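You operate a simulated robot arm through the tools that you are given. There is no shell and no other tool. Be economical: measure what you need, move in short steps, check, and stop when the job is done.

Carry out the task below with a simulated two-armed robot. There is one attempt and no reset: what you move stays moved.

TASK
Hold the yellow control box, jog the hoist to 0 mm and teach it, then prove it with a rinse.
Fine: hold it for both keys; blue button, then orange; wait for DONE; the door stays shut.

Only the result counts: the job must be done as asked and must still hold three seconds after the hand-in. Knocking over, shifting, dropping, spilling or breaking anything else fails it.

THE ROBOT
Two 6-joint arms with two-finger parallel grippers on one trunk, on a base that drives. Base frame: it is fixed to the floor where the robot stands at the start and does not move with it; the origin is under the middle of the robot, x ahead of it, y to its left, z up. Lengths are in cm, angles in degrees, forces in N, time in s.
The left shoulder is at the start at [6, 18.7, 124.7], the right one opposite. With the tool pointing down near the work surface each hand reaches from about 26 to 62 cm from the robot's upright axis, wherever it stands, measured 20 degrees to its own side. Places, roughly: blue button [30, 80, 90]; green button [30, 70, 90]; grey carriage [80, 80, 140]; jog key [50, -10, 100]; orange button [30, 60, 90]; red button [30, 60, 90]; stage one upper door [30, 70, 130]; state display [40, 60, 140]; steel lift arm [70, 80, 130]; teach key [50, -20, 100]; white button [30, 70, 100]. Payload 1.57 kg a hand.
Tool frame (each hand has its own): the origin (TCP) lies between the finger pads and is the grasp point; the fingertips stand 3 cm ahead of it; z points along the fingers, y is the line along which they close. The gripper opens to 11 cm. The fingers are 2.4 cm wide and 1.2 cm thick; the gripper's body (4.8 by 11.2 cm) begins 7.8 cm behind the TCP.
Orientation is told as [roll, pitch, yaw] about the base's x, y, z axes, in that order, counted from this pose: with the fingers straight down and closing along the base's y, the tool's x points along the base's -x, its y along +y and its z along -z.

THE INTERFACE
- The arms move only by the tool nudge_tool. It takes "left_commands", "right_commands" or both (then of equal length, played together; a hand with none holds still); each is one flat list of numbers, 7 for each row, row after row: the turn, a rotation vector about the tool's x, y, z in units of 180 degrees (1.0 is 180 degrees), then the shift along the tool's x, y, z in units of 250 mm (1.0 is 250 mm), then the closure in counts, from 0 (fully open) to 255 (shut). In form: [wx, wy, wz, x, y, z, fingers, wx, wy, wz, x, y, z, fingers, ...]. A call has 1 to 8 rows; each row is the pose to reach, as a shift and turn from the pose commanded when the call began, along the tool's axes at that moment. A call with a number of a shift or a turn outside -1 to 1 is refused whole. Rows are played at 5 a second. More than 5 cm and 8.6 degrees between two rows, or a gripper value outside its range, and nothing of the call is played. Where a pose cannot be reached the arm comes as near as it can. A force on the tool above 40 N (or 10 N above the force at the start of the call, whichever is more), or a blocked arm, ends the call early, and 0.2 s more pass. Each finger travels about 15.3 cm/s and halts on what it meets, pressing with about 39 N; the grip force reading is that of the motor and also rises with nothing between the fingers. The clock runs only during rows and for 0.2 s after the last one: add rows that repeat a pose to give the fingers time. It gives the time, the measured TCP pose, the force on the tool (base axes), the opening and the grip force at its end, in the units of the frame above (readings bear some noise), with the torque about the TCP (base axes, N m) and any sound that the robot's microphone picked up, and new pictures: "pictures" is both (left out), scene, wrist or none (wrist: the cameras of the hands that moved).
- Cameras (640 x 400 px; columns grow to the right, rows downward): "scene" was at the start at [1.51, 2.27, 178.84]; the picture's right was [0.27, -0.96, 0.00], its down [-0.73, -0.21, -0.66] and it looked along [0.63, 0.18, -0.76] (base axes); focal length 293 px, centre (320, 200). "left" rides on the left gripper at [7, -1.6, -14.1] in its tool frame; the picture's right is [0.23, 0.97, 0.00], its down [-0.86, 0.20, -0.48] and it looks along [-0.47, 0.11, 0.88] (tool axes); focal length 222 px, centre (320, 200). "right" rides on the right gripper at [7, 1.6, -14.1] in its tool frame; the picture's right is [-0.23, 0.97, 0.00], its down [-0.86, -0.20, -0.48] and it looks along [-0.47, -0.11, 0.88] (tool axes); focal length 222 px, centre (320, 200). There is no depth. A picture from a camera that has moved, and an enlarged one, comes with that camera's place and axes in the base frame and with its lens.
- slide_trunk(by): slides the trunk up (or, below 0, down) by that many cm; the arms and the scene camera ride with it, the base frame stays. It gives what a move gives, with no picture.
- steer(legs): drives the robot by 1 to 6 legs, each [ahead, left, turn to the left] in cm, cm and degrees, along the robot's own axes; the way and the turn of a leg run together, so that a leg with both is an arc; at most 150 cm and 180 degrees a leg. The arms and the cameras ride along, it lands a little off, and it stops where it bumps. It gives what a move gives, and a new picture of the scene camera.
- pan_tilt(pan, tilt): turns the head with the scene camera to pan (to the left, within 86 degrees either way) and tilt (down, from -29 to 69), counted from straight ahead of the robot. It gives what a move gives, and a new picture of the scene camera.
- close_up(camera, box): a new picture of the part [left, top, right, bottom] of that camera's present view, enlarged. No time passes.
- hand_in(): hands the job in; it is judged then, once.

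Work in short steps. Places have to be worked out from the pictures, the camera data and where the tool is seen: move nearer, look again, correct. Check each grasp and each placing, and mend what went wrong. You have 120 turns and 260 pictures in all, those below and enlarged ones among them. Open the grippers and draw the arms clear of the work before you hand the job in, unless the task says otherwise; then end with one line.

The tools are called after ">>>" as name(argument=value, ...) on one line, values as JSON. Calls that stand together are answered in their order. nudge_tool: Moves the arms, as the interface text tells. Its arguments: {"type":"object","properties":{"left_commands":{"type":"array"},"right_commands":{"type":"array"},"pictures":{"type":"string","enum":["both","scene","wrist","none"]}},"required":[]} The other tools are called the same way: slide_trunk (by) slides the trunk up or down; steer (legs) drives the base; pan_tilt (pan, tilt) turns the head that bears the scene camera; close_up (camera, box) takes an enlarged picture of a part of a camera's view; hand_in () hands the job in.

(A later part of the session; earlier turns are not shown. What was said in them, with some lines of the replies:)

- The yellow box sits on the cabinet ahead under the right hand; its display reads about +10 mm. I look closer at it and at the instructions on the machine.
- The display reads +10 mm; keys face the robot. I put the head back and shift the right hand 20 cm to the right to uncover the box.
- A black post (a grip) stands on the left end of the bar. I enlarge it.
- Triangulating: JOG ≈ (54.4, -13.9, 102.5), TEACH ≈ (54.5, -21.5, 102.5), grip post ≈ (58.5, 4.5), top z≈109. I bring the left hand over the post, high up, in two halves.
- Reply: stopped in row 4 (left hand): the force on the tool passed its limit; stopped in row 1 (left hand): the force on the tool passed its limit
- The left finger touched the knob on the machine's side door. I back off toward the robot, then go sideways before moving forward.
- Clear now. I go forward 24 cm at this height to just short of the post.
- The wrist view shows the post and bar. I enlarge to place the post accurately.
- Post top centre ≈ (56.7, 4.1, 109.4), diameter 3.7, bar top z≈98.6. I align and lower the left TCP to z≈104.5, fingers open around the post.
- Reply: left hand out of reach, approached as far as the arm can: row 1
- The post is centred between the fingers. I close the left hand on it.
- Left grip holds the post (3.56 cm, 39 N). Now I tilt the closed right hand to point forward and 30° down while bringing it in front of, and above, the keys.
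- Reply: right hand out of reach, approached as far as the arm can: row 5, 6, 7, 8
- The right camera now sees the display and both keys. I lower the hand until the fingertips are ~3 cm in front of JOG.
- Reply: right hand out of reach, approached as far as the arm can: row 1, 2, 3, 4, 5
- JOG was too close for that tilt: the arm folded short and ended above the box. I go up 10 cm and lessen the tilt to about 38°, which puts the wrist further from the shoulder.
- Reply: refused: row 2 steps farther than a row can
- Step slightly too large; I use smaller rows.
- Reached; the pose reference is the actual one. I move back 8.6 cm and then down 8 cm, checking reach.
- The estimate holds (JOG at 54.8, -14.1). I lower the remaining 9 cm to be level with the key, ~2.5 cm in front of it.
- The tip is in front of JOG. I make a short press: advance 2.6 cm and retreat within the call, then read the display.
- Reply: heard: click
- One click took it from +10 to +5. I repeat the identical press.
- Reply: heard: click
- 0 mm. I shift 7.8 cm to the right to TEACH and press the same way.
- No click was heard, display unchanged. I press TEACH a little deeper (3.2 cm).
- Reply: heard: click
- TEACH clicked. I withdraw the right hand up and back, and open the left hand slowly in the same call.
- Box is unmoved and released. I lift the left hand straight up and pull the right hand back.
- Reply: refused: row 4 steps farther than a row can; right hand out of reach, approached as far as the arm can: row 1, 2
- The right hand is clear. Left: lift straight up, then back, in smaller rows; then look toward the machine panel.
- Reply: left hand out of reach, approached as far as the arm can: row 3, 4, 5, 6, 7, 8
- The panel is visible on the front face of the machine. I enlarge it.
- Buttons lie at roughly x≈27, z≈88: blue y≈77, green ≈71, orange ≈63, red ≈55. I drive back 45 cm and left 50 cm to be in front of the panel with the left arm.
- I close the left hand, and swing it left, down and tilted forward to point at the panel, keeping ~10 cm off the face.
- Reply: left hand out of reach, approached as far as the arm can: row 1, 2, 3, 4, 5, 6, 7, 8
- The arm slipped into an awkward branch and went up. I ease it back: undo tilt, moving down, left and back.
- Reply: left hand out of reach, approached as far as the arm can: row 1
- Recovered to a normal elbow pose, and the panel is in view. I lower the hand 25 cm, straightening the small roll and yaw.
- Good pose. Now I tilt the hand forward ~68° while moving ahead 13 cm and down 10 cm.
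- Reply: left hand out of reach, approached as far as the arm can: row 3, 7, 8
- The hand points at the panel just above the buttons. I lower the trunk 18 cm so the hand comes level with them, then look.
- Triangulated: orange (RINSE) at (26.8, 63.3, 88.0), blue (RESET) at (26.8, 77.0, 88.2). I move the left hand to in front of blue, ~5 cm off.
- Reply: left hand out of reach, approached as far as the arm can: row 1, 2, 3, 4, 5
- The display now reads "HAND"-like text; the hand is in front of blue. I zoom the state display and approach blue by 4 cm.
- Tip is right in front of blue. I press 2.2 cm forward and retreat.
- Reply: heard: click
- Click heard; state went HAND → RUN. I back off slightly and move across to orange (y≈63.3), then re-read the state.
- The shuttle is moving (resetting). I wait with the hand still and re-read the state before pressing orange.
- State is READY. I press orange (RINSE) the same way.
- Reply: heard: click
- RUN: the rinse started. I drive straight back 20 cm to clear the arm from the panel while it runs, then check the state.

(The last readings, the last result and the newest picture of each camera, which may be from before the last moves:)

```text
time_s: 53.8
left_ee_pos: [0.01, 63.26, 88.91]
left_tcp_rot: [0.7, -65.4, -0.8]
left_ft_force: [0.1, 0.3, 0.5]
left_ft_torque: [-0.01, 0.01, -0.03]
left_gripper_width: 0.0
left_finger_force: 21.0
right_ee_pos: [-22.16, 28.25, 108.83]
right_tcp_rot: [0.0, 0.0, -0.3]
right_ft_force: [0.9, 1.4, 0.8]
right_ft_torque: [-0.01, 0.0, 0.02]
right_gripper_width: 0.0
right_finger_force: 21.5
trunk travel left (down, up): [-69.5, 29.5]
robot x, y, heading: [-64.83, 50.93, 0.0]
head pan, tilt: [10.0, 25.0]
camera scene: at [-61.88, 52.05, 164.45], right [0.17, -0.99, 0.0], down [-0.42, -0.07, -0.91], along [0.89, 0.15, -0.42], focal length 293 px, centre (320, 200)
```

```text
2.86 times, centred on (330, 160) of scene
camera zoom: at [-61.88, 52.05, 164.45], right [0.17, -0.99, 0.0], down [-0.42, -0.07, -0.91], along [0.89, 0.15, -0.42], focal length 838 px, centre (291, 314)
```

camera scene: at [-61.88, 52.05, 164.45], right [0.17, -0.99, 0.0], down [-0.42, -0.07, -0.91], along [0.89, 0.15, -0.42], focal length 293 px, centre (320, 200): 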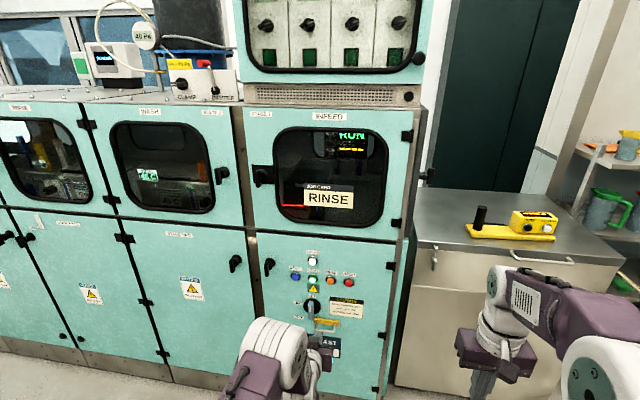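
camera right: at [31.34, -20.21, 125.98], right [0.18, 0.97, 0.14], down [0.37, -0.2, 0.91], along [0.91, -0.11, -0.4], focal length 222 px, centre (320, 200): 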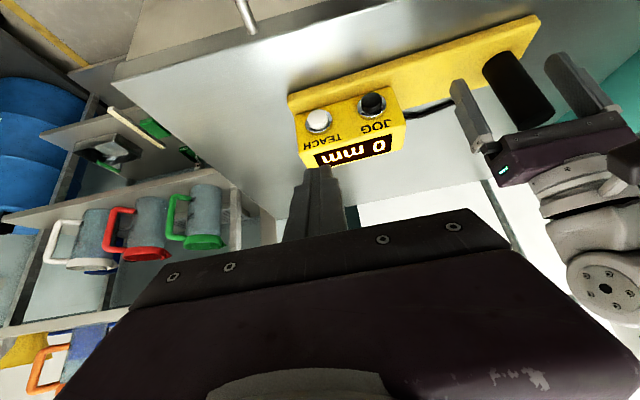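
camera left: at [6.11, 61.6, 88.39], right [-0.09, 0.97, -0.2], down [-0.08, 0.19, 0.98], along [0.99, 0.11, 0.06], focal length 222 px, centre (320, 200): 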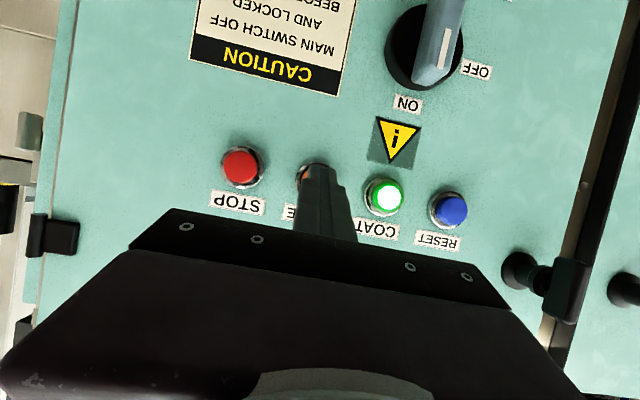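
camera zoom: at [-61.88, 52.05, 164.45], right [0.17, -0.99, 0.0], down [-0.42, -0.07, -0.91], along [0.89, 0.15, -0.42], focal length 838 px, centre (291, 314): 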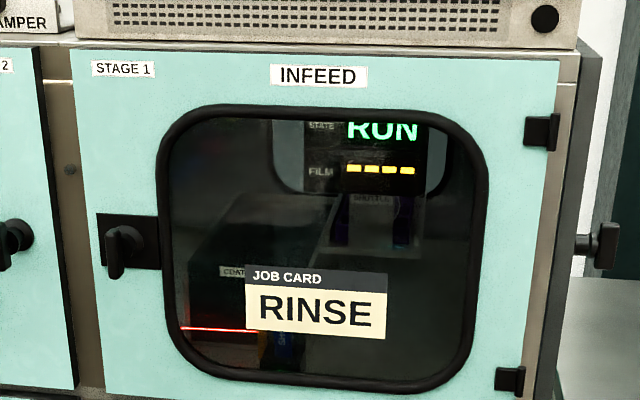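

Still RUN. I use the waiting time to open the hands, holding the poses.

>>> nudge_tool(left_commands=[0, 0, 0, 0, 0, 0, 0, 0, 0, 0, 0, 0, 0, 0, 0, 0, 0, 0, 0, 0, 0, 0, 0, 0, 0, 0, 0, 0, 0, 0, 0, 0, 0, 0, 0, 0, 0, 0, 0, 0, 0, 0, 0, 0, 0, 0, 0, 0, 0, 0, 0, 0, 0, 0, 0, 0], right_commands=[0, 0, 0, 0, 0, 0, 0, 0, 0, 0, 0, 0, 0, 0, 0, 0, 0, 0, 0, 0, 0, 0, 0, 0, 0, 0, 0, 0, 0, 0, 0, 0, 0, 0, 0, 0, 0, 0, 0, 0, 0, 0, 0, 0, 0, 0, 0, 0, 0, 0, 0, 0, 0, 0, 0, 0], pictures="none")

>>> nudge_tool(left_commands=[0, 0, 0, 0, 0, 0, 0, 0, 0, 0, 0, 0, 0, 0, 0, 0, 0, 0, 0, 0, 0, 0, 0, 0, 0, 0, 0, 0, 0, 0, 0, 0, 0, 0, 0, 0, 0, 0, 0, 0, 0, 0, 0, 0, 0, 0, 0, 0, 0, 0, 0, 0, 0, 0, 0, 0], pictures="none")

>>> close_up(camera="scene", box=[220, 90, 440, 230])

```text
time_s: 55.6
left_ee_pos: [-0.03, 63.13, 88.9]
left_tcp_rot: [0.8, -65.4, -0.8]
left_ft_force: [0.1, 0.2, -0.2]
left_ft_torque: [0.0, -0.02, 0.0]
left_gripper_width: 11.0
left_finger_force: 0.0
right_ee_pos: [-22.14, 28.11, 108.71]
right_tcp_rot: [0.1, 0.1, -0.1]
right_ft_force: [0.1, 0.5, -0.3]
right_ft_torque: [0.0, 0.0, 0.04]
right_gripper_width: 11.01
right_finger_force: 0.1
trunk travel left (down, up): [-69.5, 29.5]
robot x, y, heading: [-64.71, 49.97, -0.3]
head pan, tilt: [10.0, 25.0]
```

```text
time_s: 57.4
left_ee_pos: [0.02, 63.2, 88.86]
left_tcp_rot: [0.7, -65.5, -0.7]
left_ft_force: [0.0, -0.2, 0.0]
left_ft_torque: [-0.01, 0.01, 0.04]
left_gripper_width: 10.98
left_finger_force: 0.2
right_ee_pos: [-22.16, 28.26, 108.77]
right_tcp_rot: [0.0, 0.0, -0.2]
right_ft_force: [-0.3, -0.5, 0.1]
right_ft_torque: [0.02, 0.02, 0.02]
right_gripper_width: 11.01
right_finger_force: 0.1
trunk travel left (down, up): [-69.5, 29.5]
robot x, y, heading: [-65.11, 50.46, -0.3]
head pan, tilt: [10.0, 25.0]
```

```text
2.86 times, centred on (330, 160) of scene
camera zoom: at [-61.94, 52.05, 164.46], right [0.17, -0.99, 0.0], down [-0.42, -0.07, -0.91], along [0.89, 0.15, -0.42], focal length 838 px, centre (291, 314)
```

zoom: 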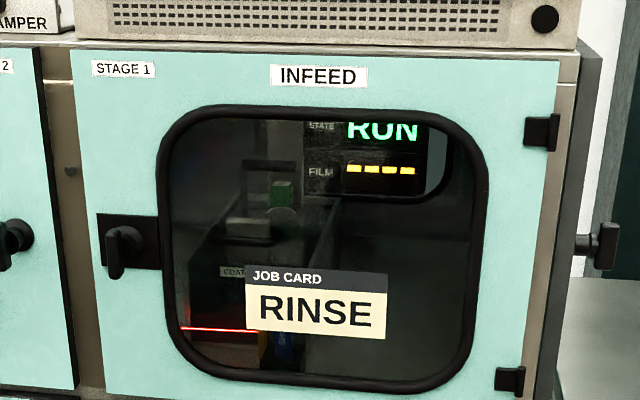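

The cycle is progressing. I keep waiting.

>>> nudge_tool(left_commands=[0, 0, 0, 0, 0, 0, 0, 0, 0, 0, 0, 0, 0, 0, 0, 0, 0, 0, 0, 0, 0, 0, 0, 0, 0, 0, 0, 0, 0, 0, 0, 0, 0, 0, 0, 0, 0, 0, 0, 0, 0, 0, 0, 0, 0, 0, 0, 0, 0, 0, 0, 0, 0, 0, 0, 0], pictures="none")

>>> nudge_tool(left_commands=[0, 0, 0, 0, 0, 0, 0, 0, 0, 0, 0, 0, 0, 0, 0, 0, 0, 0, 0, 0, 0, 0, 0, 0, 0, 0, 0, 0, 0, 0, 0, 0, 0, 0, 0, 0, 0, 0, 0, 0, 0, 0, 0, 0, 0, 0, 0, 0, 0, 0, 0, 0, 0, 0, 0, 0], pictures="none")

>>> nudge_tool(left_commands=[0, 0, 0, 0, 0, 0, 0, 0, 0, 0, 0, 0, 0, 0, 0, 0, 0, 0, 0, 0, 0, 0, 0, 0, 0, 0, 0, 0, 0, 0, 0, 0, 0, 0, 0, 0, 0, 0, 0, 0, 0, 0, 0, 0, 0, 0, 0, 0, 0, 0, 0, 0, 0, 0, 0, 0], pictures="none")

>>> close_up(camera="scene", box=[220, 90, 440, 230])

```text
time_s: 59.2
left_ee_pos: [0.13, 63.26, 88.85]
left_tcp_rot: [0.7, -65.4, -0.8]
left_ft_force: [-0.2, -1.2, 0.5]
left_ft_torque: [0.0, 0.0, 0.0]
left_gripper_width: 11.01
left_finger_force: 0.0
right_ee_pos: [-22.23, 28.19, 108.81]
right_tcp_rot: [0.0, 0.1, -0.2]
right_ft_force: [-0.5, 0.0, 0.6]
right_ft_torque: [0.02, -0.01, 0.01]
right_gripper_width: 11.02
right_finger_force: 0.0
trunk travel left (down, up): [-69.5, 29.5]
robot x, y, heading: [-64.78, 50.42, -0.3]
head pan, tilt: [10.0, 25.0]
```

```text
time_s: 61.0
left_ee_pos: [-0.09, 63.27, 88.79]
left_tcp_rot: [0.7, -65.4, -0.8]
left_ft_force: [-0.3, -0.1, 0.5]
left_ft_torque: [0.01, -0.02, 0.01]
left_gripper_width: 11.01
left_finger_force: 0.0
right_ee_pos: [-22.25, 28.25, 108.77]
right_tcp_rot: [0.1, 0.0, -0.3]
right_ft_force: [1.0, 0.2, 0.4]
right_ft_torque: [0.01, 0.03, 0.0]
right_gripper_width: 11.01
right_finger_force: 0.0
trunk travel left (down, up): [-69.5, 29.5]
robot x, y, heading: [-65.32, 50.46, -0.2]
head pan, tilt: [10.0, 25.0]
```

```text
time_s: 62.8
left_ee_pos: [0.01, 63.15, 88.75]
left_tcp_rot: [0.7, -65.4, -0.8]
left_ft_force: [-0.3, -0.1, 0.1]
left_ft_torque: [-0.01, 0.06, -0.01]
left_gripper_width: 11.0
left_finger_force: 0.1
right_ee_pos: [-22.17, 28.16, 108.7]
right_tcp_rot: [0.0, 0.0, -0.2]
right_ft_force: [-1.0, 1.1, 0.1]
right_ft_torque: [0.02, 0.01, -0.01]
right_gripper_width: 10.98
right_finger_force: 0.1
trunk travel left (down, up): [-69.5, 29.5]
robot x, y, heading: [-65.26, 50.37, -0.1]
head pan, tilt: [10.0, 25.0]
```

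```text
2.86 times, centred on (330, 160) of scene
camera zoom: at [-61.94, 52.05, 164.46], right [0.17, -0.99, 0.0], down [-0.42, -0.07, -0.91], along [0.89, 0.15, -0.42], focal length 838 px, centre (291, 314)
```

zoom: 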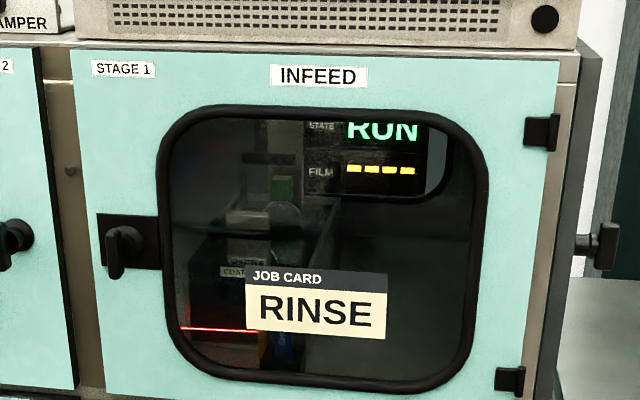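

Still RUN, the shuttle is working. I wait on.

>>> nudge_tool(left_commands=[0, 0, 0, 0, 0, 0, 0, 0, 0, 0, 0, 0, 0, 0, 0, 0, 0, 0, 0, 0, 0, 0, 0, 0, 0, 0, 0, 0, 0, 0, 0, 0, 0, 0, 0, 0, 0, 0, 0, 0, 0, 0, 0, 0, 0, 0, 0, 0, 0, 0, 0, 0, 0, 0, 0, 0], pictures="none")

>>> nudge_tool(left_commands=[0, 0, 0, 0, 0, 0, 0, 0, 0, 0, 0, 0, 0, 0, 0, 0, 0, 0, 0, 0, 0, 0, 0, 0, 0, 0, 0, 0, 0, 0, 0, 0, 0, 0, 0, 0, 0, 0, 0, 0, 0, 0, 0, 0, 0, 0, 0, 0, 0, 0, 0, 0, 0, 0, 0, 0], pictures="none")

>>> nudge_tool(left_commands=[0, 0, 0, 0, 0, 0, 0, 0, 0, 0, 0, 0, 0, 0, 0, 0, 0, 0, 0, 0, 0, 0, 0, 0, 0, 0, 0, 0, 0, 0, 0, 0, 0, 0, 0, 0, 0, 0, 0, 0, 0, 0, 0, 0, 0, 0, 0, 0, 0, 0, 0, 0, 0, 0, 0, 0], pictures="none")

>>> close_up(camera="scene", box=[220, 90, 440, 230])

```text
time_s: 64.6
left_ee_pos: [-0.0, 63.14, 88.92]
left_tcp_rot: [0.8, -65.4, -0.7]
left_ft_force: [0.7, 0.4, 0.2]
left_ft_torque: [0.0, 0.02, 0.0]
left_gripper_width: 11.0
left_finger_force: 0.0
right_ee_pos: [-22.19, 28.18, 108.78]
right_tcp_rot: [0.0, 0.0, -0.2]
right_ft_force: [-0.4, 0.4, -0.5]
right_ft_torque: [0.03, -0.02, 0.01]
right_gripper_width: 11.01
right_finger_force: 0.1
trunk travel left (down, up): [-69.5, 29.5]
robot x, y, heading: [-64.81, 50.35, -0.1]
head pan, tilt: [10.0, 25.0]
```

```text
time_s: 66.4
left_ee_pos: [-0.1, 63.26, 88.69]
left_tcp_rot: [0.8, -65.4, -0.7]
left_ft_force: [1.2, 0.2, -0.5]
left_ft_torque: [0.02, 0.03, 0.03]
left_gripper_width: 11.02
left_finger_force: 0.0
right_ee_pos: [-22.3, 28.19, 108.8]
right_tcp_rot: [0.0, 0.0, -0.2]
right_ft_force: [0.0, 1.0, -0.3]
right_ft_torque: [0.02, -0.01, 0.0]
right_gripper_width: 11.0
right_finger_force: 0.1
trunk travel left (down, up): [-69.5, 29.5]
robot x, y, heading: [-65.33, 50.54, -0.1]
head pan, tilt: [10.0, 25.0]
```

```text
time_s: 68.2
left_ee_pos: [-0.05, 63.32, 88.85]
left_tcp_rot: [0.8, -65.4, -0.8]
left_ft_force: [0.2, -0.2, 0.1]
left_ft_torque: [-0.02, -0.03, 0.0]
left_gripper_width: 11.01
left_finger_force: 0.1
right_ee_pos: [-22.16, 28.14, 108.7]
right_tcp_rot: [0.1, 0.1, -0.2]
right_ft_force: [0.2, -0.2, -0.1]
right_ft_torque: [0.01, 0.0, 0.02]
right_gripper_width: 11.0
right_finger_force: 0.1
trunk travel left (down, up): [-69.5, 29.5]
robot x, y, heading: [-65.14, 50.32, -0.1]
head pan, tilt: [10.0, 25.0]
```

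```text
2.86 times, centred on (330, 160) of scene
camera zoom: at [-61.94, 52.05, 164.46], right [0.17, -0.99, 0.0], down [-0.42, -0.07, -0.91], along [0.89, 0.15, -0.42], focal length 838 px, centre (291, 314)
```

zoom: 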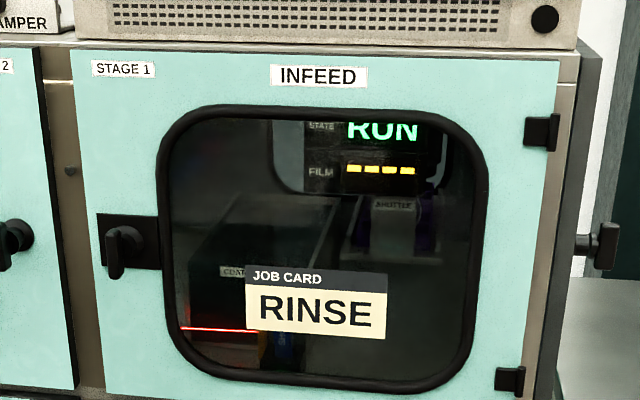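

The shuttle is returning; a little more waiting.

>>> nudge_tool(left_commands=[0, 0, 0, 0, 0, 0, 0, 0, 0, 0, 0, 0, 0, 0, 0, 0, 0, 0, 0, 0, 0, 0, 0, 0, 0, 0, 0, 0, 0, 0, 0, 0, 0, 0, 0, 0, 0, 0, 0, 0, 0, 0, 0, 0, 0, 0, 0, 0, 0, 0, 0, 0, 0, 0, 0, 0], pictures="none")

>>> nudge_tool(left_commands=[0, 0, 0, 0, 0, 0, 0, 0, 0, 0, 0, 0, 0, 0, 0, 0, 0, 0, 0, 0, 0, 0, 0, 0, 0, 0, 0, 0, 0, 0, 0, 0, 0, 0, 0, 0, 0, 0, 0, 0, 0, 0, 0, 0, 0, 0, 0, 0, 0, 0, 0, 0, 0, 0, 0, 0], pictures="none")

>>> close_up(camera="scene", box=[220, 90, 440, 230])

```text
time_s: 70.0
left_ee_pos: [-0.03, 63.22, 88.73]
left_tcp_rot: [0.7, -65.5, -0.7]
left_ft_force: [-0.1, -0.6, 1.0]
left_ft_torque: [-0.02, 0.0, -0.02]
left_gripper_width: 10.98
left_finger_force: 0.0
right_ee_pos: [-22.13, 28.26, 108.8]
right_tcp_rot: [0.0, 0.1, -0.3]
right_ft_force: [-0.2, -0.4, 0.4]
right_ft_torque: [-0.02, 0.0, 0.03]
right_gripper_width: 11.01
right_finger_force: 0.0
trunk travel left (down, up): [-69.5, 29.5]
robot x, y, heading: [-65.19, 50.12, 0.0]
head pan, tilt: [10.0, 25.0]
```

```text
time_s: 71.8
left_ee_pos: [0.01, 63.24, 88.82]
left_tcp_rot: [0.7, -65.3, -0.7]
left_ft_force: [0.3, 0.1, 0.1]
left_ft_torque: [-0.02, 0.02, 0.04]
left_gripper_width: 11.0
left_finger_force: 0.1
right_ee_pos: [-22.11, 28.21, 108.78]
right_tcp_rot: [-0.1, 0.0, -0.3]
right_ft_force: [-0.2, 0.1, -0.3]
right_ft_torque: [-0.01, 0.01, -0.02]
right_gripper_width: 11.0
right_finger_force: 0.1
trunk travel left (down, up): [-69.5, 29.5]
robot x, y, heading: [-64.8, 50.59, -0.2]
head pan, tilt: [10.0, 25.0]
```

```text
2.86 times, centred on (330, 160) of scene
camera zoom: at [-61.94, 52.05, 164.46], right [0.17, -0.99, 0.0], down [-0.42, -0.07, -0.91], along [0.89, 0.15, -0.42], focal length 838 px, centre (291, 314)
```

zoom: 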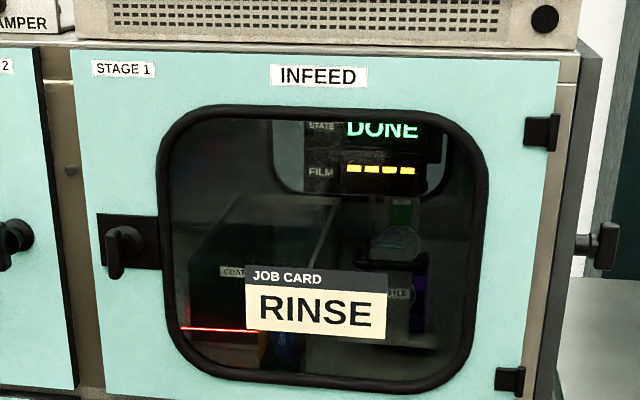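

State reads DONE, the door is shut, the box stands in place and both hands are open and clear. I hand in.

>>> hand_in()

```text
The job is handed in.
```

The hoist is jogged to 0 mm and taught with the yellow box held for both keys, and the proving rinse (blue button, then orange) ran through to DONE with the door shut. The box shows nothing that confirms the teach, so that rests on the click of the key and the rinse finishing. Early on my left hand bumped the knob on the machine's side door, and I saw no movement of the door.
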